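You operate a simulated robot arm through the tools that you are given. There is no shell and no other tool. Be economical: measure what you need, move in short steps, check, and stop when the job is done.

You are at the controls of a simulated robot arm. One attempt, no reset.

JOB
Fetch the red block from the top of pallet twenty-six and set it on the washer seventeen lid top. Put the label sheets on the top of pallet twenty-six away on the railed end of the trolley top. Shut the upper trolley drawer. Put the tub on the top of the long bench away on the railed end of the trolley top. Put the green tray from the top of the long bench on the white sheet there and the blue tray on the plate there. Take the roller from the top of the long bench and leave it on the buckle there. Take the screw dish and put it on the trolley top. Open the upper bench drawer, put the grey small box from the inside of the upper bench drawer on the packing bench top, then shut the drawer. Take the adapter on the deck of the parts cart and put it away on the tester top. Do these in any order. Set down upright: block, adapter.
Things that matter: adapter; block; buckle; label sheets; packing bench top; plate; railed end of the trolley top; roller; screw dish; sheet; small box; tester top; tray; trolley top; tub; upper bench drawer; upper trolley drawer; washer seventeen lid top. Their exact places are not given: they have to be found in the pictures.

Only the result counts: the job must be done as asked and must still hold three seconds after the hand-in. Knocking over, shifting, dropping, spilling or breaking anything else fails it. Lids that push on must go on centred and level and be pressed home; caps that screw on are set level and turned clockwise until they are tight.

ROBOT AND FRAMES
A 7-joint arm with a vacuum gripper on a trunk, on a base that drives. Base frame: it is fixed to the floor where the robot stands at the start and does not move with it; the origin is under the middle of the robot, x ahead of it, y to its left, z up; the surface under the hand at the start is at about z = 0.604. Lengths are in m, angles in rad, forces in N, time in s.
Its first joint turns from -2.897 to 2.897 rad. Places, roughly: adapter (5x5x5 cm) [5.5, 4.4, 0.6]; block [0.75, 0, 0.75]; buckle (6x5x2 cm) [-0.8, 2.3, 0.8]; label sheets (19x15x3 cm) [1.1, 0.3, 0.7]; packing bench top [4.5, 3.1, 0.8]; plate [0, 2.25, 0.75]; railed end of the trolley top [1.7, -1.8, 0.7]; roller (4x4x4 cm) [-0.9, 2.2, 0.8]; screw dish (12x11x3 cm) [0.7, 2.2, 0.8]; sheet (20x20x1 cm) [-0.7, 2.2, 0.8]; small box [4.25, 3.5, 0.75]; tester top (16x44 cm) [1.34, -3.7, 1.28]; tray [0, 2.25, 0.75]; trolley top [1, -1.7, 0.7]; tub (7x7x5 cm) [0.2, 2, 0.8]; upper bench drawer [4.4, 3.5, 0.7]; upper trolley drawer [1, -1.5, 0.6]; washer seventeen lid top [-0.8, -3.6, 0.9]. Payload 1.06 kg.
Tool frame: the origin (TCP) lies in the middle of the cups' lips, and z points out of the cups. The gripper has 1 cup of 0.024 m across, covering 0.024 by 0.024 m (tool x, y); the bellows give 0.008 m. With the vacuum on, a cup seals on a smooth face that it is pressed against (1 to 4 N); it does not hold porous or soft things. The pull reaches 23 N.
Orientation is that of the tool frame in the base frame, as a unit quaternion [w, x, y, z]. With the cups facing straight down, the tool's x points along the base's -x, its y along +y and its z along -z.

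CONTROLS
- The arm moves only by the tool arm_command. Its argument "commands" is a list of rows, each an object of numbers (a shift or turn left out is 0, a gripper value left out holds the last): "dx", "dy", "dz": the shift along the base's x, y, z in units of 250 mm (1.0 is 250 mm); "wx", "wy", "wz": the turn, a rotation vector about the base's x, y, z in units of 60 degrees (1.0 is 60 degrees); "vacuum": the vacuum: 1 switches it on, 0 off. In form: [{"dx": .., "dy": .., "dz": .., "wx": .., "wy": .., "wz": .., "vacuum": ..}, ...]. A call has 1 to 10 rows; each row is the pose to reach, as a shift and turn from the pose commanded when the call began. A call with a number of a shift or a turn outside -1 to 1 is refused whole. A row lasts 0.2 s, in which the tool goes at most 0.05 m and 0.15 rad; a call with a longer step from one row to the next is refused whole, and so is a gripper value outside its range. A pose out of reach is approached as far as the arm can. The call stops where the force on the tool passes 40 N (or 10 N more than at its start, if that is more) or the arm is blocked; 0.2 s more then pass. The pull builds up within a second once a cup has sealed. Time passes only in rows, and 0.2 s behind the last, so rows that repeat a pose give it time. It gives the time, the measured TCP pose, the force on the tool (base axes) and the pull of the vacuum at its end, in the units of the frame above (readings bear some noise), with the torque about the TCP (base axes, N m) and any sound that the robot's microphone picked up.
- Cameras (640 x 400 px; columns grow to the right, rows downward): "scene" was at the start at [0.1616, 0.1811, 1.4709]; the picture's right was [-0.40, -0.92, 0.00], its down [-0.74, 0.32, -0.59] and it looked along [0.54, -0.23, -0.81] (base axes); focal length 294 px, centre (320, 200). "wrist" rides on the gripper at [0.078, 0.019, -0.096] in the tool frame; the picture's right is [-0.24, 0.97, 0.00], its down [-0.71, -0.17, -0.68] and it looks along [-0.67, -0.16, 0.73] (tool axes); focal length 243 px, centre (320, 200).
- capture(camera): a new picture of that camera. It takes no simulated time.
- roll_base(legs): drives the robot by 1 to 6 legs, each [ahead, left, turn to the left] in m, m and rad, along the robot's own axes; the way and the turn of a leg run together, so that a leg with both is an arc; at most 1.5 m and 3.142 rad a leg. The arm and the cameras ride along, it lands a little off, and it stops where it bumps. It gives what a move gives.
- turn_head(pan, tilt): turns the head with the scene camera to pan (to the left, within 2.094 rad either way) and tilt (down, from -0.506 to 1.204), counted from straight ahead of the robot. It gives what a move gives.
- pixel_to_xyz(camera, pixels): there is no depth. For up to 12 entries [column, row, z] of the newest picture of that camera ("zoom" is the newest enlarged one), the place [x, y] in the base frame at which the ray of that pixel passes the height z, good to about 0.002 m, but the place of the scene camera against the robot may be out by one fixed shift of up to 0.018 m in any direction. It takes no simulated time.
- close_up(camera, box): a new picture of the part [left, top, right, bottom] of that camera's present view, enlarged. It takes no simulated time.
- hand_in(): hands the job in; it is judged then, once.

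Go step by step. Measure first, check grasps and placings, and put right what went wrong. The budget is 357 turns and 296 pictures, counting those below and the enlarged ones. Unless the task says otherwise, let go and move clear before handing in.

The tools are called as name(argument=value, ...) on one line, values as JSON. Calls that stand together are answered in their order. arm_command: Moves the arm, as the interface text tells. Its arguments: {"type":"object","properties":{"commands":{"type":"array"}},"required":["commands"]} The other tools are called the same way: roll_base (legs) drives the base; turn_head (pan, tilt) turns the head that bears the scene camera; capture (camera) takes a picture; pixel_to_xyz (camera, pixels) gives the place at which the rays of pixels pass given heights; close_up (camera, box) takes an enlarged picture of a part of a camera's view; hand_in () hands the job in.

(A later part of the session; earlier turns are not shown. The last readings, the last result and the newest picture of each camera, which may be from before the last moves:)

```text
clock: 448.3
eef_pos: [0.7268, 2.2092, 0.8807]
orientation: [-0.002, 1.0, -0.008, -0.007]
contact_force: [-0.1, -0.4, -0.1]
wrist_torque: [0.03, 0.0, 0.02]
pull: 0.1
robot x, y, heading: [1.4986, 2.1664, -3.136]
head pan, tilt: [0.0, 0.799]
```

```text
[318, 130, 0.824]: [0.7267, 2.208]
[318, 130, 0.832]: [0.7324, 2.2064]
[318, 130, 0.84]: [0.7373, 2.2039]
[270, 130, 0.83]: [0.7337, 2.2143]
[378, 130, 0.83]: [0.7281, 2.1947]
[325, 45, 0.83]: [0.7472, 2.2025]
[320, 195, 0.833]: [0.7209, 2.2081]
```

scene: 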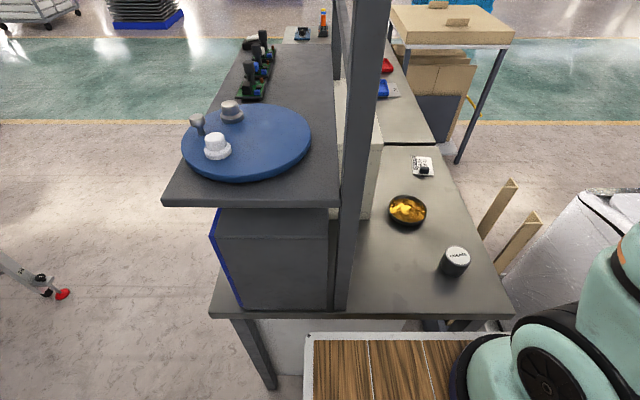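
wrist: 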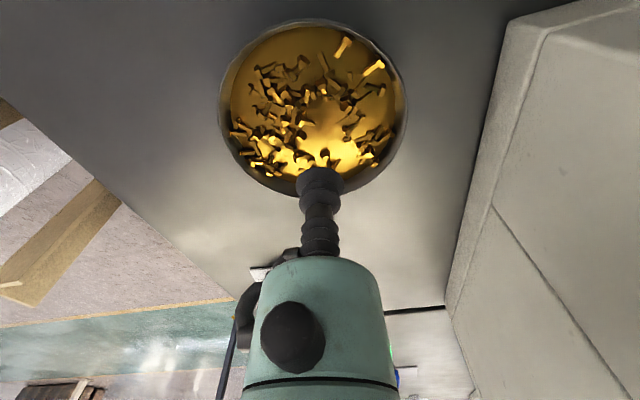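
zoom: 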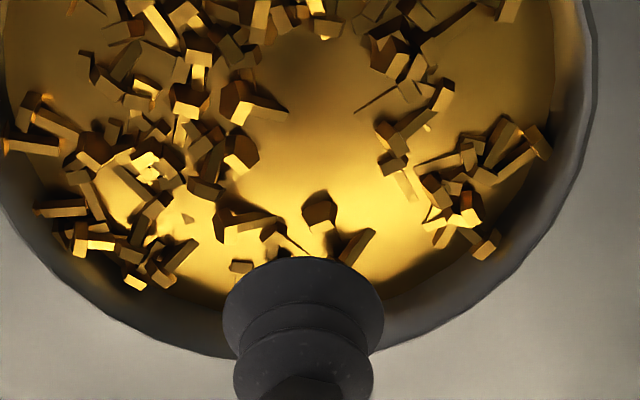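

I correct (+5 mm x, −4 mm y), then lower to about 0.852 and check again.

arm_command(commands=[{"dx": 0.02, "dy": -0.016}, {"dx": 0.02, "dy": -0.016, "dz": -0.08}, {"dx": 0.02, "dy": -0.016, "dz": -0.11}, {"dx": 0.02, "dy": -0.016, "dz": -0.11}])

capture(camera="wrist")

close_up(camera="wrist", box=[250, 90, 400, 210])

```text
clock: 449.3
eef_pos: [0.7331, 2.2093, 0.8541]
orientation: [-0.003, 1.0, -0.01, -0.008]
contact_force: [0.8, -0.9, 0.1]
wrist_torque: [-0.02, -0.04, 0.0]
pull: 0.1
robot x, y, heading: [1.4984, 2.1667, -3.14]
head pan, tilt: [0.0, 0.799]
```

```text
134 pictures are left
```

wrist: 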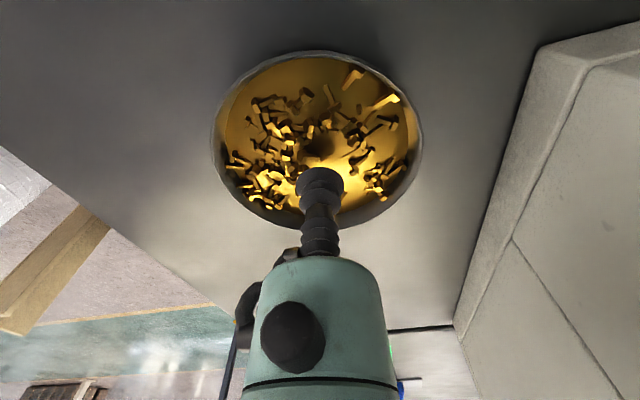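

```text
3.33 times, centred on (325, 150) of wrist
```

zoom: 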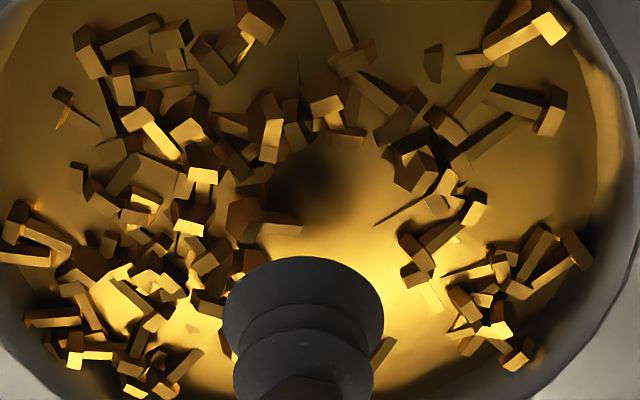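

pixel_to_xyz(camera="zoom", pixels=[[300, 225, 0.83], [395, 225, 0.83], [340, 145, 0.83], [385, 350, 0.833], [303, 315, 0.854], [330, 225, 0.83]])

```text
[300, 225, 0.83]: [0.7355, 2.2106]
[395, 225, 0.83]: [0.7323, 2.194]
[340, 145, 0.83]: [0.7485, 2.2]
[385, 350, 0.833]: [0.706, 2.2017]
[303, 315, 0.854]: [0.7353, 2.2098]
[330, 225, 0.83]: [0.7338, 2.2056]
```

The patch centre is (0.733, 2.2023) but the hand reads y 2.2093; I correct by −7 mm.

arm_command(commands=[{"dy": -0.028}, {"dy": -0.028}, {"dy": -0.028}])

```text
clock: 450.1
eef_pos: [0.7331, 2.2102, 0.8554]
orientation: [-0.005, 1.0, -0.015, -0.007]
contact_force: [0.4, -0.6, -0.4]
wrist_torque: [-0.01, 0.02, 0.01]
pull: 0.0
robot x, y, heading: [1.4954, 2.17, -3.136]
head pan, tilt: [0.0, 0.799]
```

The hand does not follow in y — some link may be touching the shelf upright. I look.

capture(camera="scene")

turn_head(pan=-0.3, tilt=0.5)

capture(camera="scene")

```text
132 pictures are left
```

scene: 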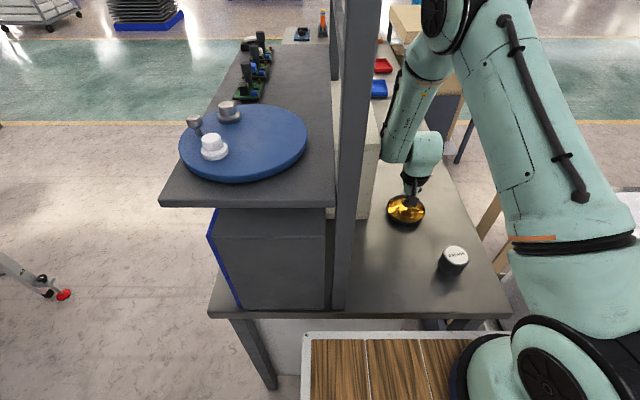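

```text
clock: 450.9
eef_pos: [0.7336, 2.2107, 0.8549]
orientation: [-0.005, 1.0, -0.016, -0.007]
contact_force: [-0.6, 0.2, -0.8]
wrist_torque: [0.01, -0.02, 0.03]
pull: 0.0
robot x, y, heading: [1.4962, 2.1666, -3.143]
head pan, tilt: [-0.3, 0.499]
```

```text
131 pictures are left
```

scene: 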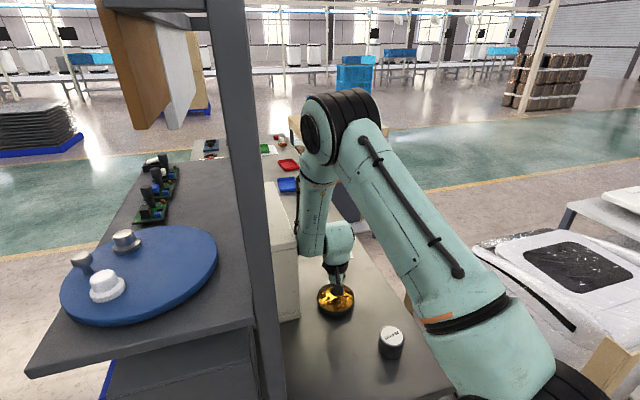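

The vertical forearm is beside the microwave and presumably touching it. I back off (+y) at once, rise, and will move the base 0.15 m to +y.

arm_command(commands=[{"dy": 0.08, "dz": 0.02}, {"dy": 0.12, "dz": 0.15}, {"dy": 0.14, "dz": 0.3}, {"dy": 0.14, "dz": 0.44}, {"dy": 0.14, "dz": 0.44}])

capture(camera="wrist")

```text
clock: 452.1
eef_pos: [0.7325, 2.2293, 0.9622]
orientation: [-0.001, 1.0, -0.003, -0.006]
contact_force: [0.1, 0.3, 0.4]
wrist_torque: [-0.01, 0.01, -0.01]
pull: 0.1
robot x, y, heading: [1.496, 2.1661, -3.14]
head pan, tilt: [-0.3, 0.499]
```

```text
130 pictures are left
```

wrist: 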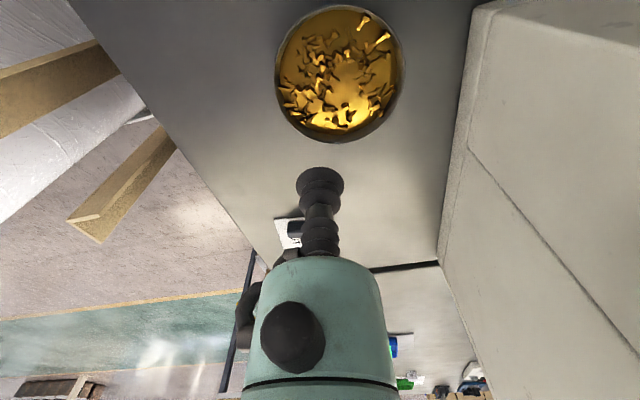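

I check the microwave's back edge against the earlier view.

pixel_to_xyz(camera="wrist", pixels=[[437, 262, 0.82], [475, 80, 0.82], [490, 25, 0.82]])

roll_base(legs=[[0, -0.15, 0]])

arm_command(commands=[{"dy": -0.16}, {"dy": -0.32}, {"dy": -0.48}, {"dy": -0.6}, {"dy": -0.68}, {"dy": -0.68}])

capture(camera="scene")

```text
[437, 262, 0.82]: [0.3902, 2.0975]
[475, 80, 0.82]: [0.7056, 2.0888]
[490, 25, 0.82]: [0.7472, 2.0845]
```

```text
clock: 453.5
eef_pos: [0.7329, 2.379, 0.9619]
orientation: [-0.003, 1.0, -0.003, -0.006]
contact_force: [0.0, 0.5, -0.3]
wrist_torque: [0.0, -0.01, -0.02]
pull: 0.0
robot x, y, heading: [1.4969, 2.3175, -3.133]
head pan, tilt: [-0.3, 0.499]
```

```text
clock: 454.9
eef_pos: [0.7332, 2.2061, 0.9611]
orientation: [-0.002, 1.0, -0.003, -0.005]
contact_force: [0.4, 0.3, -0.1]
wrist_torque: [-0.02, 0.0, -0.02]
pull: 0.1
robot x, y, heading: [1.4966, 2.3174, -3.139]
head pan, tilt: [-0.3, 0.499]
```

```text
129 pictures are left
```

scene: 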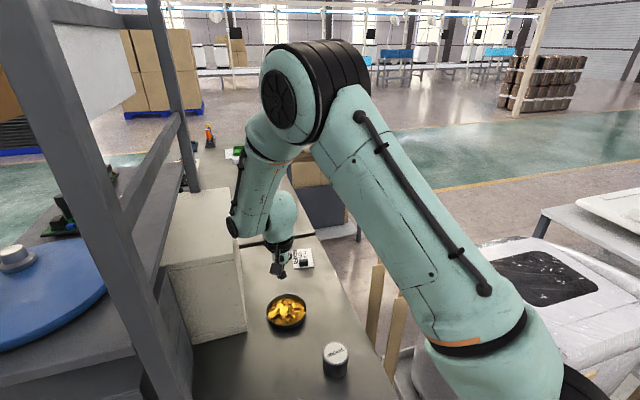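

The microwave did not move (edge still at y ≈ 2.09). I turn the tool a further +90° at height, to bring the wrist link to the base side and the camera to +y, and look.

arm_command(commands=[{"wz": 0.125}, {"wz": 0.25}, {"wz": 0.375}, {"wz": 0.5}, {"wz": 0.625}, {"wz": 0.75}, {"wz": 0.75}])

capture(camera="scene")

```text
clock: 456.5
eef_pos: [0.7333, 2.2085, 0.963]
orientation: [0.001, 0.925, 0.38, -0.006]
contact_force: [0.3, -0.2, 0.8]
wrist_torque: [0.0, -0.03, 0.02]
pull: 0.0
robot x, y, heading: [1.4993, 2.318, -3.136]
head pan, tilt: [-0.3, 0.499]
```

```text
128 pictures are left
```

scene: 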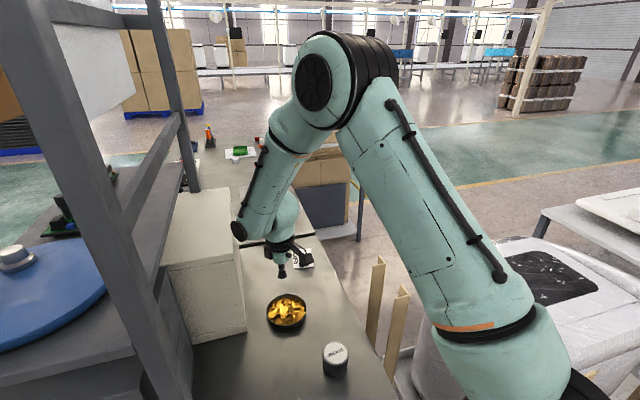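

Continuing the rotation another 45°.

arm_command(commands=[{"wz": 0.125}, {"wz": 0.25}, {"wz": 0.375}, {"wz": 0.5}, {"wz": 0.625}, {"wz": 0.75}, {"wz": 0.75}])

capture(camera="scene")

```text
clock: 458.1
eef_pos: [0.7334, 2.2075, 0.9609]
orientation: [0.004, 0.71, 0.704, -0.005]
contact_force: [-0.3, -0.1, -0.2]
wrist_torque: [0.02, 0.01, 0.0]
pull: 0.0
robot x, y, heading: [1.4978, 2.3174, -3.14]
head pan, tilt: [-0.3, 0.499]
```

```text
127 pictures are left
```

scene: 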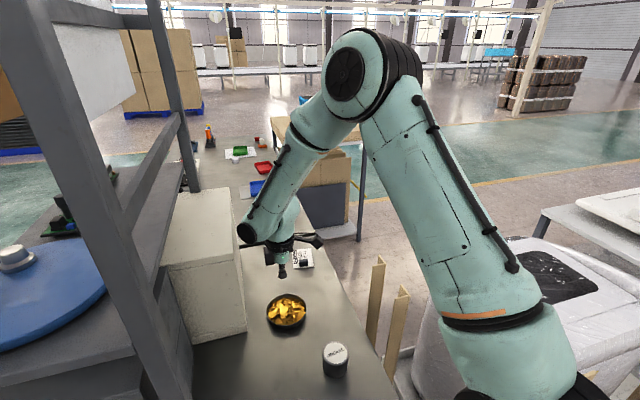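

The wrist knuckle is moving away from the microwave. A further 35° turn.

arm_command(commands=[{"wz": 0.125}, {"wz": 0.25}, {"wz": 0.375}, {"wz": 0.5}, {"wz": 0.6}, {"wz": 0.6}])

capture(camera="scene")

capture(camera="wrist")

```text
clock: 459.5
eef_pos: [0.7317, 2.2081, 0.963]
orientation: [0.006, 0.456, 0.89, -0.003]
contact_force: [-0.6, 0.4, -0.9]
wrist_torque: [0.01, -0.01, -0.03]
pull: 0.0
robot x, y, heading: [1.4972, 2.3162, -3.134]
head pan, tilt: [-0.3, 0.499]
```

```text
126 pictures are left
```

scene: 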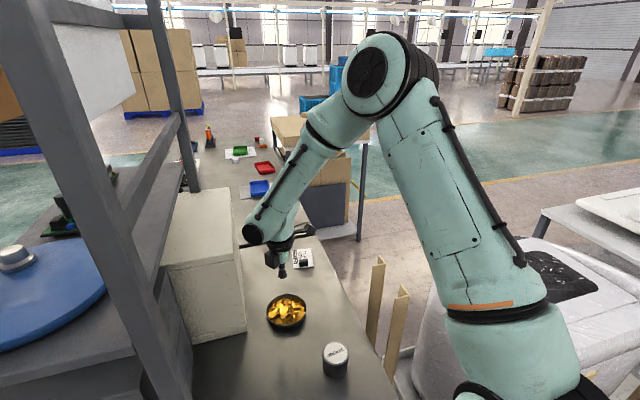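

```text
125 pictures are left
```

wrist: 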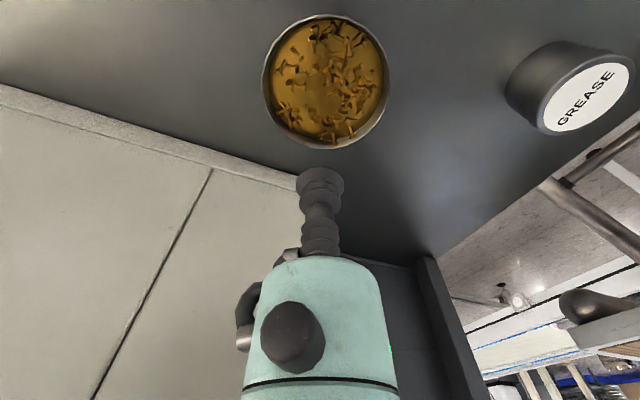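

I lower to 0.875 with the centre at (0.733, 2.2025) and see whether the pose is followed freely.

arm_command(commands=[{"dy": -0.02, "dz": -0.12}, {"dy": -0.022, "dz": -0.24}, {"dy": -0.022, "dz": -0.35}, {"dy": -0.022, "dz": -0.35}])

capture(camera="scene")

capture(camera="wrist")

close_up(camera="wrist", box=[245, 80, 395, 200])

```text
clock: 460.5
eef_pos: [0.7348, 2.2019, 0.8756]
orientation: [0.005, 0.456, 0.89, -0.004]
contact_force: [0.7, -0.2, 0.4]
wrist_torque: [0.03, 0.03, -0.02]
pull: 0.0
robot x, y, heading: [1.4949, 2.3177, -3.138]
head pan, tilt: [-0.3, 0.499]
```

```text
124 pictures are left
```

scene: 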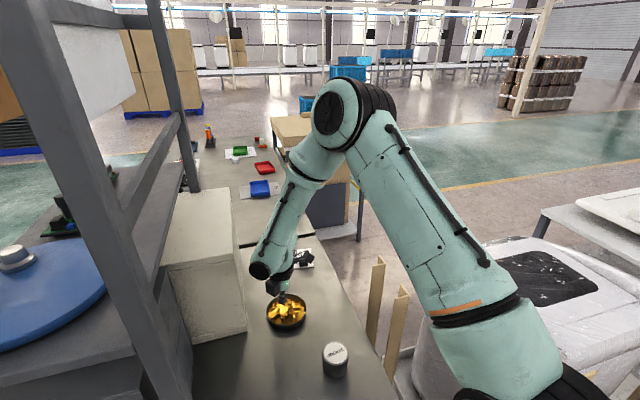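

```text
123 pictures are left
```

wrist: 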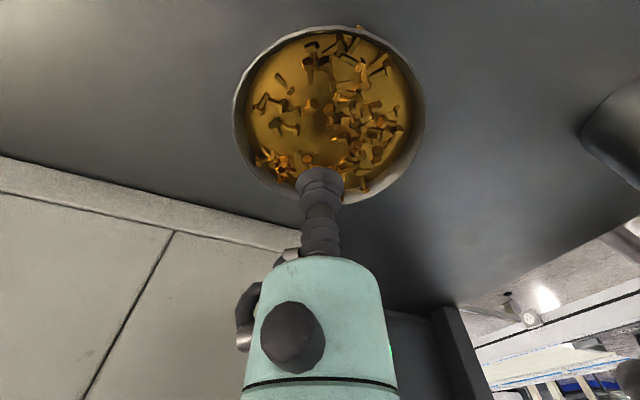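

```text
3.33 times, centred on (320, 140) of wrist
```

zoom: 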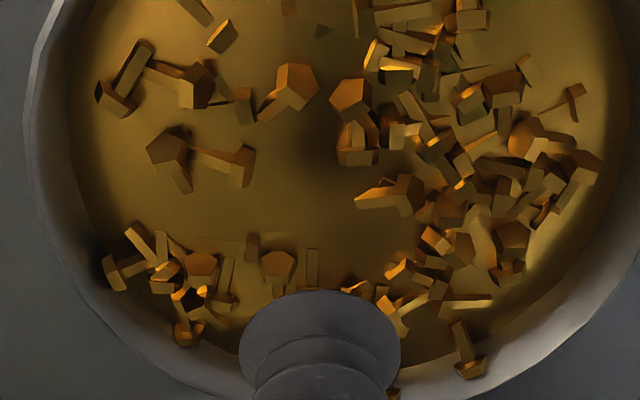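

Now the hand follows and the knuckle is clear. I measure the patch from this side.

pixel_to_xyz(camera="zoom", pixels=[[253, 175, 0.83], [355, 200, 0.83], [290, 120, 0.83], [278, 255, 0.83], [385, 255, 0.83], [345, 155, 0.83], [310, 200, 0.83], [325, 215, 0.83]])

```text
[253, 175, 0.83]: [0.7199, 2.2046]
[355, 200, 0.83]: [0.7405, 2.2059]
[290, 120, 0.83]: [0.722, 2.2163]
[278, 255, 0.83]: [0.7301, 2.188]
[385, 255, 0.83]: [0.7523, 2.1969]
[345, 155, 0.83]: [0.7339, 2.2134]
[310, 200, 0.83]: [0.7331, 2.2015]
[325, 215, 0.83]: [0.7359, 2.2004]
```

Best centre (0.733, 2.199). I descend with vacuum on, gently.

arm_command(commands=[{"dx": -0.007, "dy": -0.012, "dz": -0.06, "vacuum": 1}, {"dx": -0.007, "dy": -0.012, "dz": -0.12}, {"dx": -0.007, "dy": -0.012, "dz": -0.15}, {"dx": -0.007, "dy": -0.012, "dz": -0.16}, {"dx": -0.007, "dy": -0.012, "dz": -0.16}])

```text
clock: 461.7
eef_pos: [0.7315, 2.1994, 0.8356]
orientation: [0.005, 0.457, 0.889, -0.004]
contact_force: [6.0, 0.5, 11.7]
wrist_torque: [0.12, 0.11, -0.07]
pull: 23.6
robot x, y, heading: [1.4969, 2.3151, -3.139]
head pan, tilt: [-0.3, 0.499]
```

Sealed (23.6 N). I lift slowly.

arm_command(commands=[{"dz": 0.03}, {"dz": 0.08}, {"dz": 0.16}, {"dz": 0.24}, {"dz": 0.34}, {"dz": 0.44}, {"dz": 0.54}, {"dz": 0.64}, {"dz": 0.7}, {"dz": 0.7}])

capture(camera="wrist")

capture(camera="scene")

```text
clock: 463.9
eef_pos: [0.7295, 2.1996, 1.01]
orientation: [0.005, 0.457, 0.889, -0.003]
contact_force: [-0.2, 0.5, -3.5]
wrist_torque: [-0.05, -0.02, 0.05]
pull: 23.4
robot x, y, heading: [1.4952, 2.3172, -3.139]
head pan, tilt: [-0.3, 0.499]
```

```text
121 pictures are left
```

wrist: 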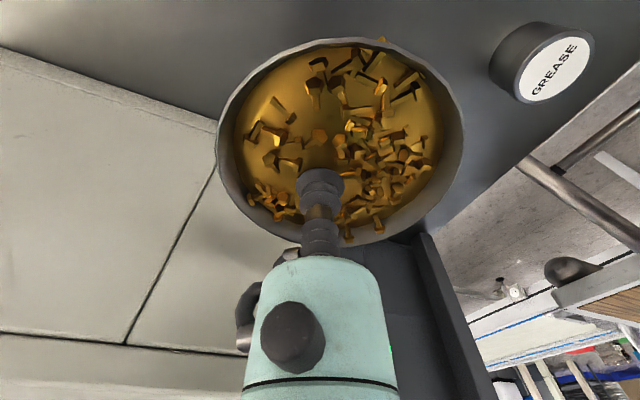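

```text
120 pictures are left
```

scene: 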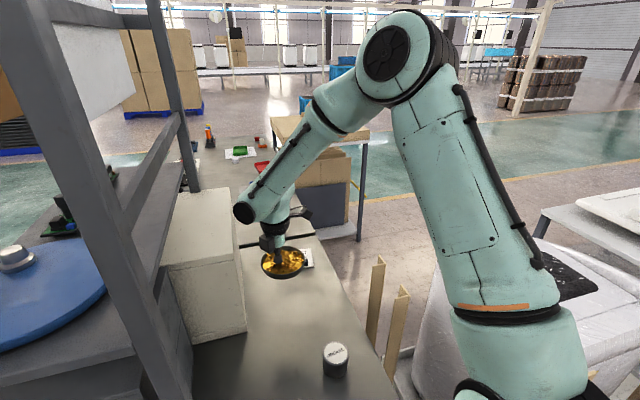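

The dish is level and the screws stay put. I draw it in toward the robot at z ≈ 1.08.

arm_command(commands=[{"dx": 0.08, "dy": 0.06, "dz": 0.08}, {"dx": 0.2, "dy": 0.14, "dz": 0.16}, {"dx": 0.34, "dy": 0.22, "dz": 0.24}, {"dx": 0.48, "dy": 0.3, "dz": 0.28}, {"dx": 0.62, "dy": 0.38, "dz": 0.28}, {"dx": 0.76, "dy": 0.46, "dz": 0.28}, {"dx": 0.9, "dy": 0.52, "dz": 0.28}, {"dx": 1.0, "dy": 0.56, "dz": 0.28}, {"dx": 1.0, "dy": 0.56, "dz": 0.28}])

arm_command(commands=[{"dx": 0.12, "dy": 0.02}, {"dx": 0.26, "dy": 0.04}, {"dx": 0.4, "dy": 0.06}, {"dx": 0.54, "dy": 0.08}, {"dx": 0.66, "dy": 0.08}, {"dx": 0.74, "dy": 0.08}, {"dx": 0.74, "dy": 0.08}])

capture(camera="scene")

```text
clock: 465.9
eef_pos: [0.9679, 2.3308, 1.0713]
orientation: [0.034, 0.457, 0.889, -0.011]
contact_force: [-0.4, 0.2, -4.5]
wrist_torque: [-0.03, 0.05, -0.01]
pull: 23.2
out of reach, approached as far as the arm can: row 7, 8, 9
robot x, y, heading: [1.4955, 2.3172, -3.139]
head pan, tilt: [-0.3, 0.499]
```

```text
clock: 467.5
eef_pos: [0.9673, 2.3312, 1.0702]
orientation: [0.035, 0.458, 0.888, -0.011]
contact_force: [-0.1, 0.8, -4.4]
wrist_torque: [-0.08, -0.01, -0.02]
pull: 22.6
out of reach, approached as far as the arm can: row 1, 2, 3, 4, 5, 6, 7
robot x, y, heading: [1.4993, 2.3194, -3.139]
head pan, tilt: [-0.3, 0.499]
```

```text
119 pictures are left
```

scene: 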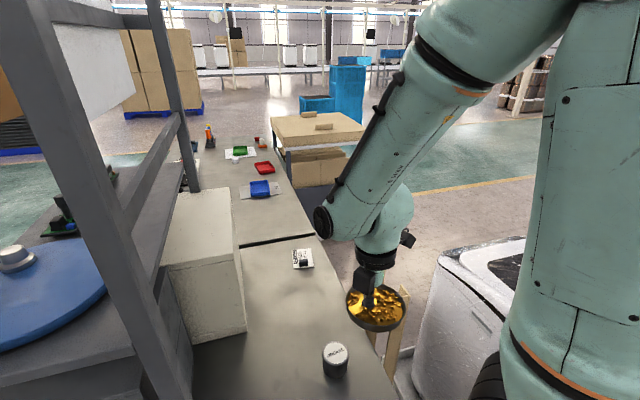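

This wrist yaw limits the reach. I turn the tool back −60° while staying put.

arm_command(commands=[{"wz": -0.1}, {"wz": -0.2}, {"wz": -0.3}, {"wz": -0.4}, {"wz": -0.5}, {"wz": -0.6}, {"wz": -0.7}, {"wz": -0.8}, {"wz": -0.9}, {"wz": -1.0}])

```text
clock: 469.7
eef_pos: [0.9717, 2.3377, 1.0671]
orientation: [0.025, 0.841, 0.539, -0.027]
contact_force: [-0.1, -0.4, -3.9]
wrist_torque: [-0.02, 0.05, 0.0]
pull: 23.1
robot x, y, heading: [1.4989, 2.3177, -3.14]
head pan, tilt: [-0.3, 0.499]
```

arm_command(commands=[{"wz": -0.1, "dx": 0.05}, {"wz": -0.2, "dx": 0.1}, {"wz": -0.3, "dx": 0.15}, {"wz": -0.4, "dx": 0.2}, {"wz": -0.5, "dx": 0.25}, {"wz": -0.6, "dx": 0.3}, {"wz": -0.6, "dx": 0.3}])

capture(camera="scene")

```text
clock: 471.5
eef_pos: [1.0386, 2.3175, 1.0722]
orientation: [0.012, 0.947, 0.321, -0.021]
contact_force: [-0.1, -1.2, -4.4]
wrist_torque: [-0.05, 0.06, -0.02]
pull: 23.3
out of reach, approached as far as the arm can: row 4, 5, 6, 7
robot x, y, heading: [1.5152, 2.3186, -3.127]
head pan, tilt: [-0.3, 0.499]
stopped in row 7: the arm was blocked; the commanded pose is now the measured one
```

```text
118 pictures are left
```

scene: 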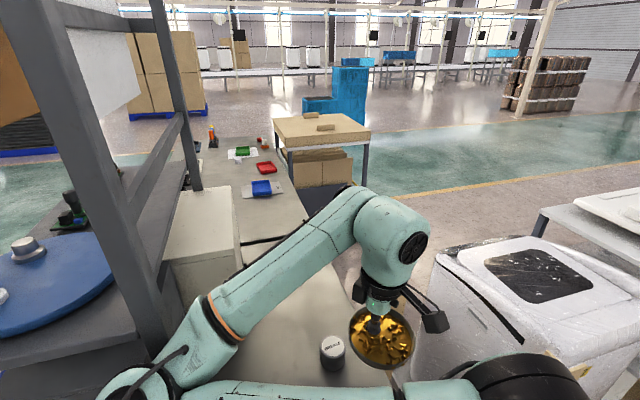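

The elbow swung down to the left and blocked near the upright. I reverse the last motion carefully.

arm_command(commands=[{"wz": 0.05, "dx": -0.03}, {"wz": 0.1, "dx": -0.08}, {"wz": 0.18, "dx": -0.13}, {"wz": 0.26, "dx": -0.18}])

capture(camera="scene")

```text
clock: 472.5
eef_pos: [0.9866, 2.316, 1.0701]
orientation: [0.013, 0.896, 0.444, -0.016]
contact_force: [0.0, 0.4, -4.6]
wrist_torque: [-0.02, 0.05, -0.01]
pull: 22.7
robot x, y, heading: [1.5105, 2.319, -3.128]
head pan, tilt: [-0.3, 0.499]
```

```text
117 pictures are left
```

scene: 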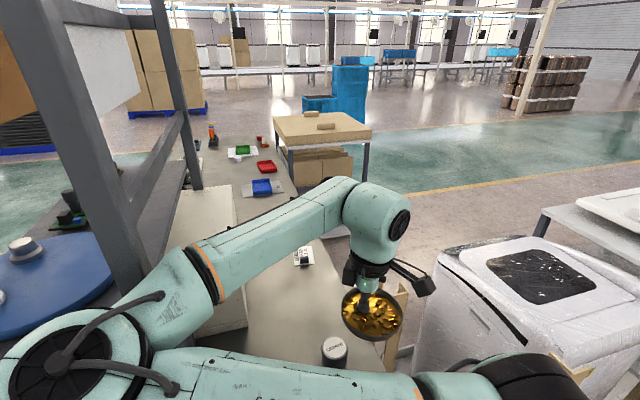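

The elbow hangs low-left. I raise the hand to lift the elbow and watch.

arm_command(commands=[{"dz": 0.1}, {"dz": 0.22}, {"dz": 0.34}, {"dz": 0.46}, {"dz": 0.58}, {"dz": 0.7}, {"dz": 0.7}])

capture(camera="scene")

```text
clock: 474.1
eef_pos: [0.984, 2.3429, 1.2461]
orientation: [0.009, 0.916, 0.401, -0.014]
contact_force: [-0.8, -0.9, -3.8]
wrist_torque: [-0.03, 0.07, 0.03]
pull: 23.6
robot x, y, heading: [1.5152, 2.3207, -3.133]
head pan, tilt: [-0.3, 0.499]
```

```text
116 pictures are left
```

scene: 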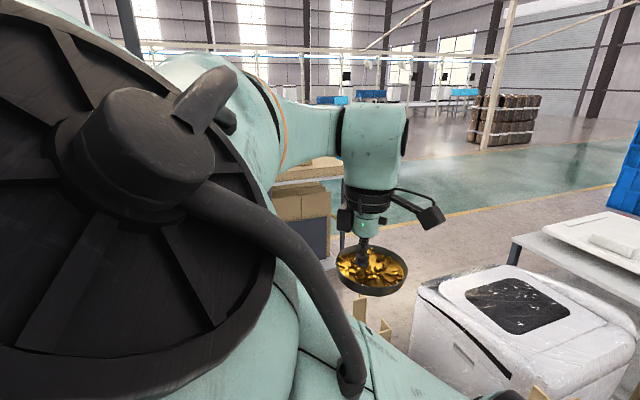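

The elbow is crowding my camera. I extend outward again (x ≈ 0.78) so the arm opens, then turn to the natural yaw there.

arm_command(commands=[{"dx": -0.1}, {"dx": -0.22}, {"dx": -0.34}, {"dx": -0.46}, {"dx": -0.58}, {"dx": -0.7}, {"dx": -0.8}, {"dx": -0.8}])

capture(camera="scene")

```text
clock: 475.9
eef_pos: [0.7884, 2.3185, 1.2444]
orientation: [0.012, 0.896, 0.445, -0.016]
contact_force: [0.5, 0.3, -5.3]
wrist_torque: [-0.08, 0.08, -0.01]
pull: 23.2
robot x, y, heading: [1.5103, 2.3188, -3.131]
head pan, tilt: [-0.3, 0.499]
```

```text
115 pictures are left
```

scene: 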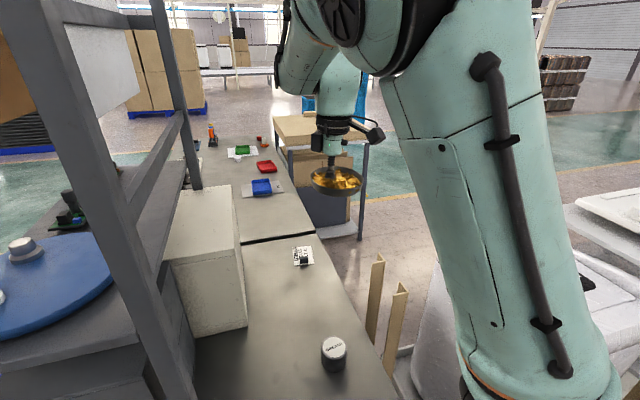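

Arm is open again with the elbow up. I turn to the natural yaw (−52°).

arm_command(commands=[{"wz": -0.12}, {"wz": -0.24}, {"wz": -0.36}, {"wz": -0.48}, {"wz": -0.6}, {"wz": -0.72}, {"wz": -0.84}, {"wz": -0.88}, {"wz": -0.88}])

capture(camera="scene")

```text
clock: 477.9
eef_pos: [0.7874, 2.3182, 1.2446]
orientation: [0.004, 1.0, -0.001, -0.02]
contact_force: [1.2, 0.0, -4.5]
wrist_torque: [0.01, 0.08, 0.0]
pull: 22.4
robot x, y, heading: [1.5086, 2.3218, -3.129]
head pan, tilt: [-0.3, 0.499]
```

```text
114 pictures are left
```

scene: 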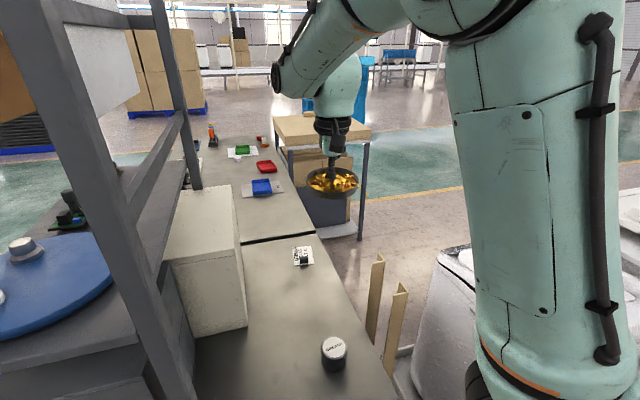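

I level the tool and pull the dish in (+x) step by step.

arm_command(commands=[{"wy": -0.038, "wx": 0.008}, {"dx": 0.12, "wy": -0.038, "wx": 0.008}, {"dx": 0.26, "wy": -0.038, "wx": 0.008}, {"dx": 0.4, "wy": -0.038, "wx": 0.008}, {"dx": 0.54, "wy": -0.038, "wx": 0.008}, {"dx": 0.66, "wy": -0.038, "wx": 0.008}, {"dx": 0.76, "wy": -0.038, "wx": 0.008}, {"dx": 0.76, "wy": -0.038, "wx": 0.008}])

capture(camera="scene")

```text
clock: 479.7
eef_pos: [0.9777, 2.3173, 1.2451]
orientation: [-0.001, 1.0, -0.001, 0.0]
contact_force: [0.8, -0.8, -4.3]
wrist_torque: [0.04, 0.07, 0.0]
pull: 23.3
robot x, y, heading: [1.5126, 2.3216, -3.128]
head pan, tilt: [-0.3, 0.499]
```

```text
113 pictures are left
```

scene: 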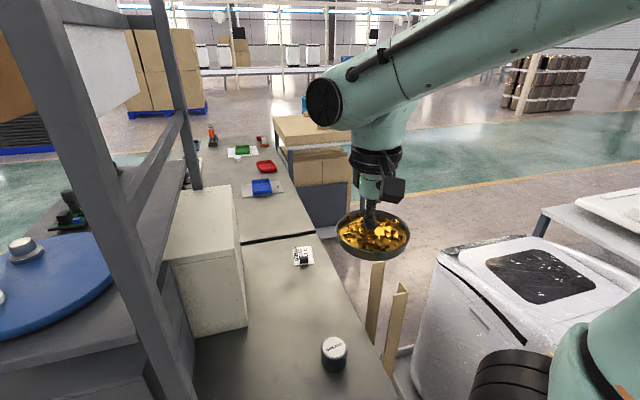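

Level and clear. A bit further in.

arm_command(commands=[{"dx": 0.1}, {"dx": 0.2}, {"dx": 0.3}, {"dx": 0.4}, {"dx": 0.48}, {"dx": 0.48}])

capture(camera="scene")

```text
clock: 481.1
eef_pos: [1.0982, 2.3167, 1.2434]
orientation: [0.001, 1.0, -0.001, 0.0]
contact_force: [-0.6, -0.7, -4.7]
wrist_torque: [0.04, 0.09, 0.04]
pull: 23.7
robot x, y, heading: [1.5091, 2.3217, -3.132]
head pan, tilt: [-0.3, 0.499]
```

```text
112 pictures are left
```

scene: 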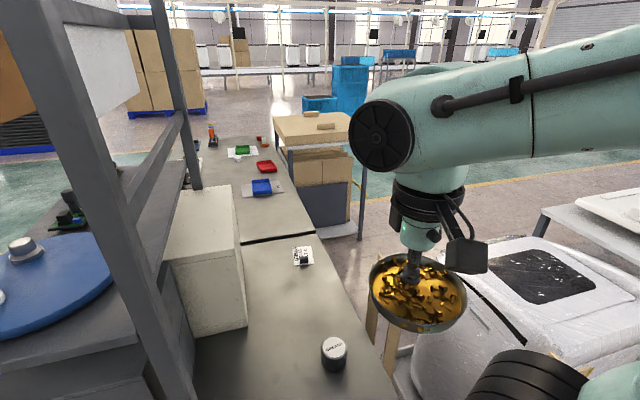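

I pull in 8 cm more for clearance past the shelf.

arm_command(commands=[{"dx": 0.1}, {"dx": 0.2}, {"dx": 0.32}, {"dx": 0.32}])

turn_head(pan=0.3, tilt=0.7)

capture(camera="scene")

```text
clock: 482.1
eef_pos: [1.178, 2.3155, 1.2443]
orientation: [0.0, 1.0, -0.001, 0.0]
contact_force: [-0.3, -0.4, -5.2]
wrist_torque: [0.02, 0.09, 0.0]
pull: 23.0
robot x, y, heading: [1.5119, 2.3196, -3.134]
head pan, tilt: [-0.3, 0.499]
```

```text
clock: 483.1
eef_pos: [1.1766, 2.3164, 1.2453]
orientation: [0.001, 1.0, 0.0, 0.0]
contact_force: [0.9, 0.6, -3.6]
wrist_torque: [0.01, 0.07, -0.02]
pull: 23.1
robot x, y, heading: [1.5098, 2.3201, -3.125]
head pan, tilt: [0.3, 0.7]
```

```text
111 pictures are left
```

scene: 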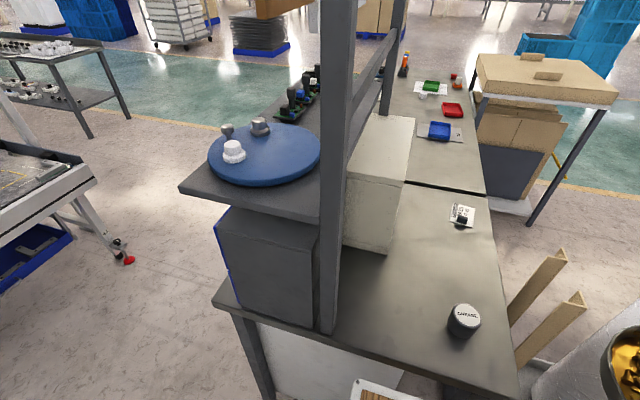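

All objects are intact. I drive out: −y past the shelf, then −x along y ≈ 1.1, then down to the trolley's front.

roll_base(legs=[[0, 0.6, -0.01], [0, 0.62, 0], [0.78, 0, 0], [0.78, 0, 0]])

turn_head(pan=0.0, tilt=0.6)

capture(camera="scene")

```text
clock: 497.1
eef_pos: [-0.3624, 1.0565, 1.2451]
orientation: [0.001, 1.0, 0.008, 0.0]
contact_force: [0.8, 0.5, -5.0]
wrist_torque: [-0.01, 0.05, -0.01]
pull: 22.7
robot x, y, heading: [-0.03, 1.0645, -3.11]
head pan, tilt: [0.3, 0.7]
```

```text
clock: 497.9
eef_pos: [-0.3629, 1.0562, 1.2449]
orientation: [0.001, 1.0, 0.006, 0.0]
contact_force: [0.1, -0.1, -4.2]
wrist_torque: [0.01, 0.07, 0.0]
pull: 22.7
robot x, y, heading: [-0.0306, 1.0653, -3.112]
head pan, tilt: [0.0, 0.6]
```

```text
110 pictures are left
```

scene: 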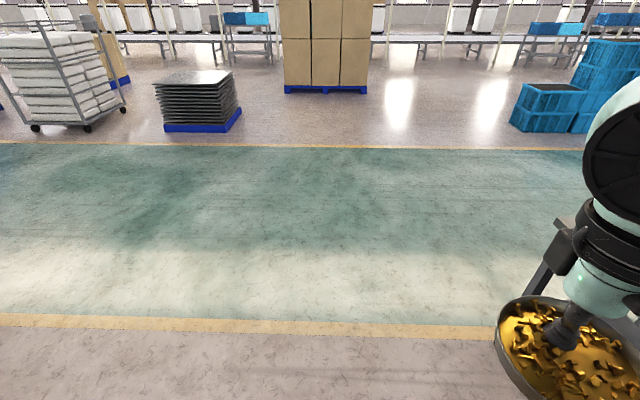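

roll_base(legs=[[0.02, 1.05, -0.03], [0, 1.03, 0], [-0.85, 0, 0]])

turn_head(pan=1.5, tilt=0.8)

capture(camera="scene")

```text
clock: 512.4
eef_pos: [0.4854, -1.0344, 1.2453]
orientation: [0.002, 1.0, -0.015, 0.0]
contact_force: [0.0, 0.6, -3.4]
wrist_torque: [0.03, 0.08, -0.04]
pull: 23.0
robot x, y, heading: [0.8182, -1.0387, 3.131]
head pan, tilt: [0.0, 0.6]
```

```text
clock: 514.0
eef_pos: [0.486, -1.0333, 1.2455]
orientation: [0.0, 1.0, -0.015, -0.001]
contact_force: [0.4, -0.2, -3.2]
wrist_torque: [0.01, 0.08, 0.03]
pull: 22.9
robot x, y, heading: [0.8176, -1.0403, 3.131]
head pan, tilt: [1.499, 0.799]
```

```text
109 pictures are left
```

scene: 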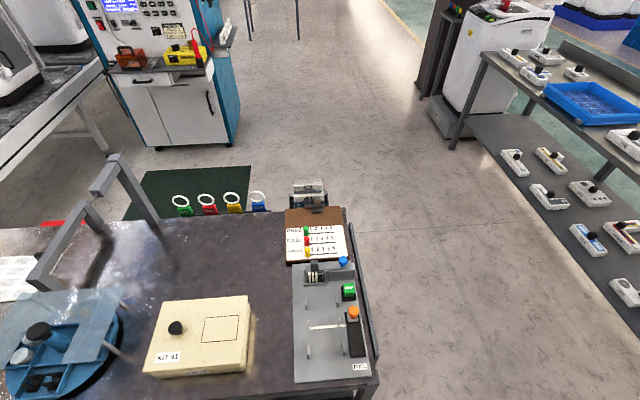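

The area behind the KIT box (around (210,255)) is free. I measure.

pixel_to_xyz(camera="scene", pixels=[[210, 255, 0.717], [165, 300, 0.78], [248, 295, 0.78], [285, 262, 0.717], [180, 222, 0.717], [270, 215, 0.717], [135, 250, 0.717], [170, 325, 0.717]])

```text
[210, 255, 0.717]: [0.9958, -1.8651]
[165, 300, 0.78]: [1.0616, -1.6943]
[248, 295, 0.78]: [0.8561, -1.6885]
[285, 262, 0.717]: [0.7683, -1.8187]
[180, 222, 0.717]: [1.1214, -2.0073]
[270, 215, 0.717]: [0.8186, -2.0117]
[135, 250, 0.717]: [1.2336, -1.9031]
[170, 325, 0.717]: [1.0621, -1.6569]
```

I swing the dish around to my left (−y) side, turning the tool along.

arm_command(commands=[{"dy": -0.12, "wz": 0.1}, {"dx": -0.02, "dy": -0.25, "wz": 0.2}, {"dx": -0.03, "dy": -0.38, "wz": 0.3}, {"dx": -0.02, "dy": -0.51, "wz": 0.4}, {"dx": 0.0, "dy": -0.64, "wz": 0.5}, {"dx": 0.03, "dy": -0.77, "wz": 0.6}, {"dx": 0.07, "dy": -0.9, "wz": 0.7}, {"dx": 0.12, "dy": -1.0, "wz": 0.8}, {"dx": 0.12, "dy": -1.0, "wz": 0.8}])

capture(camera="scene")

```text
clock: 516.0
eef_pos: [0.5161, -1.2835, 1.2447]
orientation: [0.0, 0.919, 0.394, 0.001]
contact_force: [0.0, 0.2, -4.1]
wrist_torque: [-0.04, 0.05, 0.01]
pull: 23.1
robot x, y, heading: [0.8206, -1.0388, 3.134]
head pan, tilt: [1.499, 0.799]
```

```text
108 pictures are left
```

scene: 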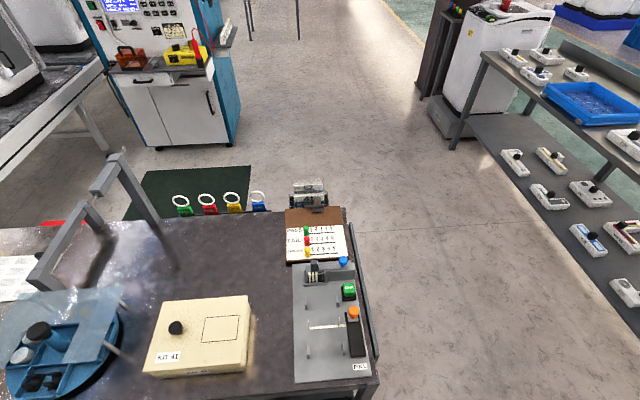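

arm_command(commands=[{"dx": 0.08, "dy": -0.12, "wz": 0.1}, {"dx": 0.17, "dy": -0.24, "wz": 0.2}, {"dx": 0.26, "dy": -0.36, "wz": 0.3}, {"dx": 0.36, "dy": -0.48, "wz": 0.4}, {"dx": 0.46, "dy": -0.6, "wz": 0.5}, {"dx": 0.57, "dy": -0.71, "wz": 0.6}, {"dx": 0.68, "dy": -0.82, "wz": 0.7}, {"dx": 0.8, "dy": -0.92, "wz": 0.7}, {"dx": 0.9, "dy": -1.0, "wz": 0.7}, {"dx": 0.9, "dy": -1.0, "wz": 0.7}])

capture(camera="scene")

capture(camera="wrist")

```text
clock: 518.2
eef_pos: [0.7381, -1.5357, 1.2431]
orientation: [0.0, 0.719, 0.695, 0.0]
contact_force: [0.4, 0.8, -3.2]
wrist_torque: [-0.07, 0.04, -0.03]
pull: 22.6
robot x, y, heading: [0.8174, -1.0377, 3.126]
head pan, tilt: [1.499, 0.799]
```

```text
107 pictures are left
```

scene: 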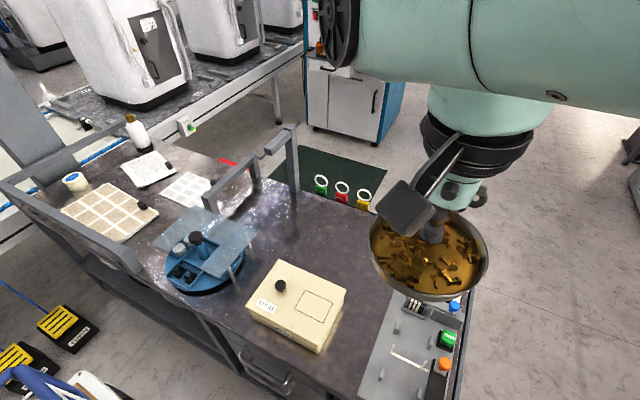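

```text
106 pictures are left
```

wrist: 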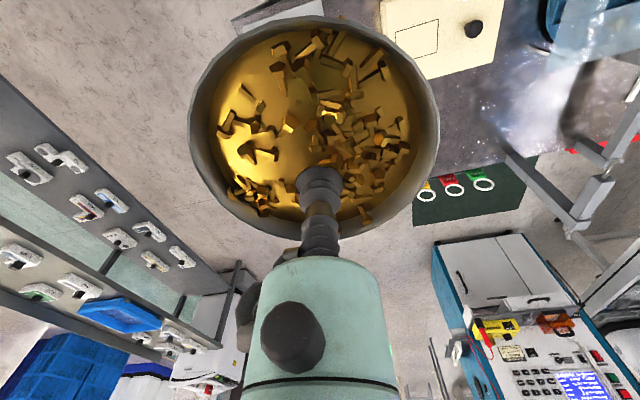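

I move toward (0.97, −1.86), above the free spot.

arm_command(commands=[{"dx": 0.1, "dy": -0.1}, {"dx": 0.2, "dy": -0.2}, {"dx": 0.3, "dy": -0.31}, {"dx": 0.4, "dy": -0.42}, {"dx": 0.5, "dy": -0.54}, {"dx": 0.6, "dy": -0.66}, {"dx": 0.7, "dy": -0.78}, {"dx": 0.8, "dy": -0.9}, {"dx": 0.88, "dy": -1.0}, {"dx": 0.93, "dy": -1.0}])

arm_command(commands=[{"dy": -0.12}, {"dy": -0.24, "dz": -0.08}, {"dy": -0.31, "dz": -0.2}, {"dy": -0.31, "dz": -0.34}, {"dy": -0.31, "dz": -0.48}, {"dy": -0.31, "dz": -0.62}, {"dy": -0.31, "dz": -0.76}, {"dy": -0.31, "dz": -0.9}, {"dy": -0.31, "dz": -1.0}, {"dy": -0.31, "dz": -1.0}])

capture(camera="wrist")

capture(camera="scene")

```text
clock: 520.6
eef_pos: [0.7836, -1.6841, 1.2351]
orientation: [0.007, 0.754, 0.657, 0.003]
contact_force: [0.8, -0.9, -3.1]
wrist_torque: [-0.06, 0.03, -0.02]
pull: 23.0
out of reach, approached as far as the arm can: row 5, 6, 7, 8, 9, 10
robot x, y, heading: [0.8184, -1.0433, 3.13]
head pan, tilt: [1.499, 0.799]
stopped in row 10: the arm was blocked; the commanded pose is now the measured one
```

```text
clock: 522.8
eef_pos: [0.8008, -1.7383, 0.9917]
orientation: [0.005, 0.749, 0.663, -0.001]
contact_force: [0.2, -0.5, -4.5]
wrist_torque: [-0.07, 0.03, 0.04]
pull: 22.8
out of reach, approached as far as the arm can: row 1, 2, 3, 4, 5, 6, 7, 8, 9, 10
robot x, y, heading: [0.8211, -1.039, 3.127]
head pan, tilt: [1.499, 0.799]
```

```text
105 pictures are left
```

wrist: 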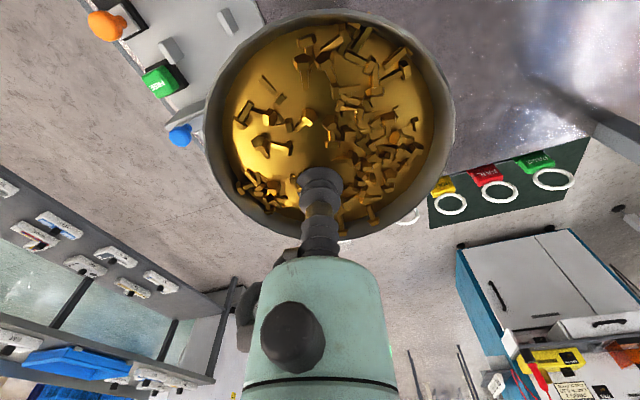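

```text
104 pictures are left
```

scene: 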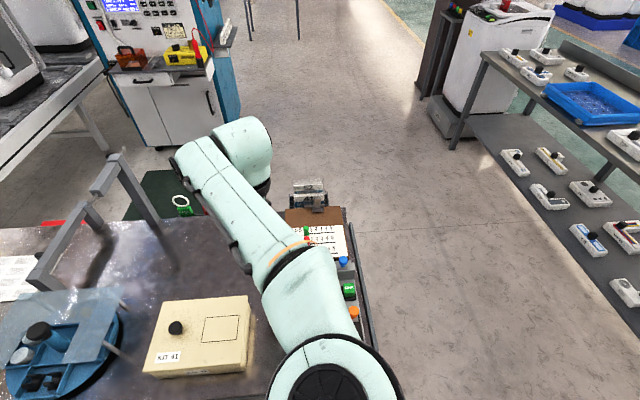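

The arm configuration is constrained; it has changed at the lower height. I try moving +x from here in small steps.

arm_command(commands=[{"dx": 0.06}, {"dx": 0.14}, {"dx": 0.22}, {"dx": 0.3}, {"dx": 0.3}])

```text
clock: 524.2
eef_pos: [0.8267, -1.7304, 0.9977]
orientation: [0.01, 0.761, 0.649, 0.0]
contact_force: [-0.5, 0.0, -5.0]
wrist_torque: [-0.09, 0.08, 0.03]
pull: 22.7
out of reach, approached as far as the arm can: row 1, 2, 3, 4, 5
robot x, y, heading: [0.8177, -1.0367, 3.132]
head pan, tilt: [1.499, 0.799]
stopped in row 5: the arm was blocked; the commanded pose is now the measured one
```

Simpler: I shift the base (0.15 m to +x, 0.10 m to −y) with the arm as it is, which brings the dish over the spot.

roll_base(legs=[[-0.15, 0.1, 0.01]])

capture(camera="wrist")

capture(camera="scene")

```text
clock: 525.7
eef_pos: [0.9881, -1.8322, 0.9982]
orientation: [0.011, 0.756, 0.654, 0.001]
contact_force: [0.6, 0.1, -4.6]
wrist_torque: [-0.07, 0.08, 0.0]
pull: 22.8
robot x, y, heading: [0.9706, -1.1401, 3.143]
head pan, tilt: [1.499, 0.799]
```

```text
103 pictures are left
```

wrist: 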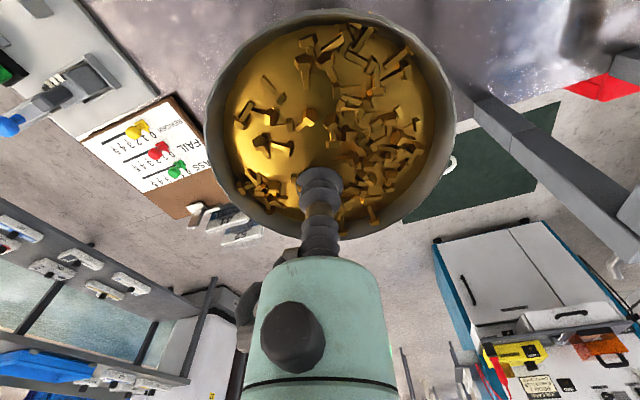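

```text
102 pictures are left
```

scene: 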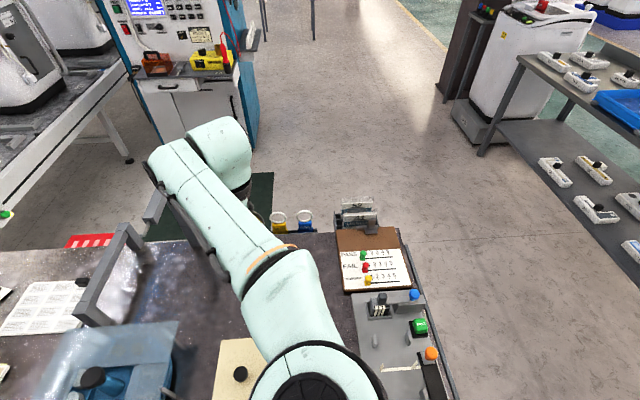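

Dish is over the free spot. I lower in stages.

arm_command(commands=[{"dz": -0.1}, {"dz": -0.2}, {"dz": -0.3}, {"dz": -0.4}, {"dz": -0.5}, {"dz": -0.6}, {"dz": -0.6}])

capture(camera="wrist")

capture(camera="scene")

```text
clock: 527.5
eef_pos: [0.9283, -1.8471, 0.8643]
orientation: [0.014, 0.783, 0.622, -0.001]
contact_force: [-0.4, -0.3, -3.7]
wrist_torque: [-0.06, 0.06, -0.05]
pull: 22.9
out of reach, approached as far as the arm can: row 4, 5, 6, 7
robot x, y, heading: [0.9723, -1.1409, 3.145]
head pan, tilt: [1.499, 0.799]
stopped in row 7: the arm was blocked; the commanded pose is now the measured one
```

```text
101 pictures are left
```

wrist: 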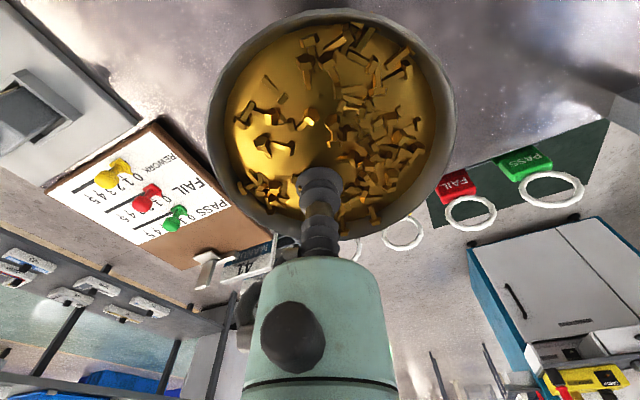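

```text
100 pictures are left
```

scene: 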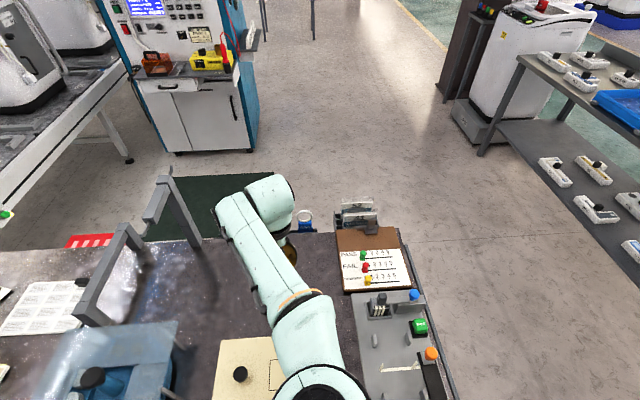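

The pose is limited by wrist yaw; the arm prefers less yaw. I rise slightly and turn the tool −40°.

arm_command(commands=[{"dz": 0.08, "wz": -0.1}, {"dz": 0.12, "wz": -0.2}, {"dz": 0.12, "wz": -0.3}, {"dz": 0.12, "wz": -0.4}, {"dz": 0.12, "wz": -0.5}, {"dz": 0.12, "wz": -0.6}, {"dz": 0.12, "wz": -0.7}, {"dz": 0.12, "wz": -0.7}])

capture(camera="scene")

```text
clock: 529.3
eef_pos: [0.9255, -1.8485, 0.8986]
orientation: [0.013, 0.954, 0.299, -0.007]
contact_force: [0.0, -0.3, -4.8]
wrist_torque: [0.0, 0.08, -0.02]
pull: 22.4
robot x, y, heading: [0.9694, -1.1426, 3.136]
head pan, tilt: [1.499, 0.799]
```

```text
99 pictures are left
```

scene: 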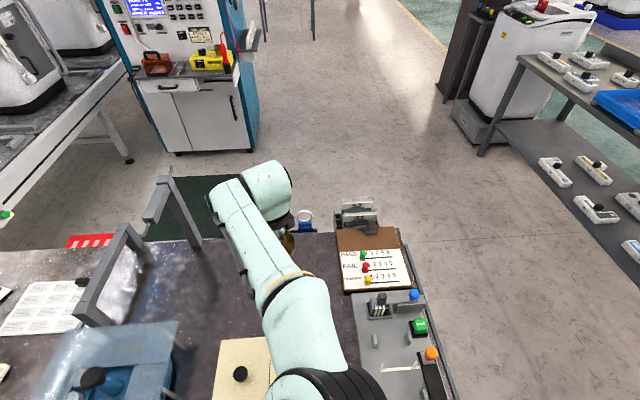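

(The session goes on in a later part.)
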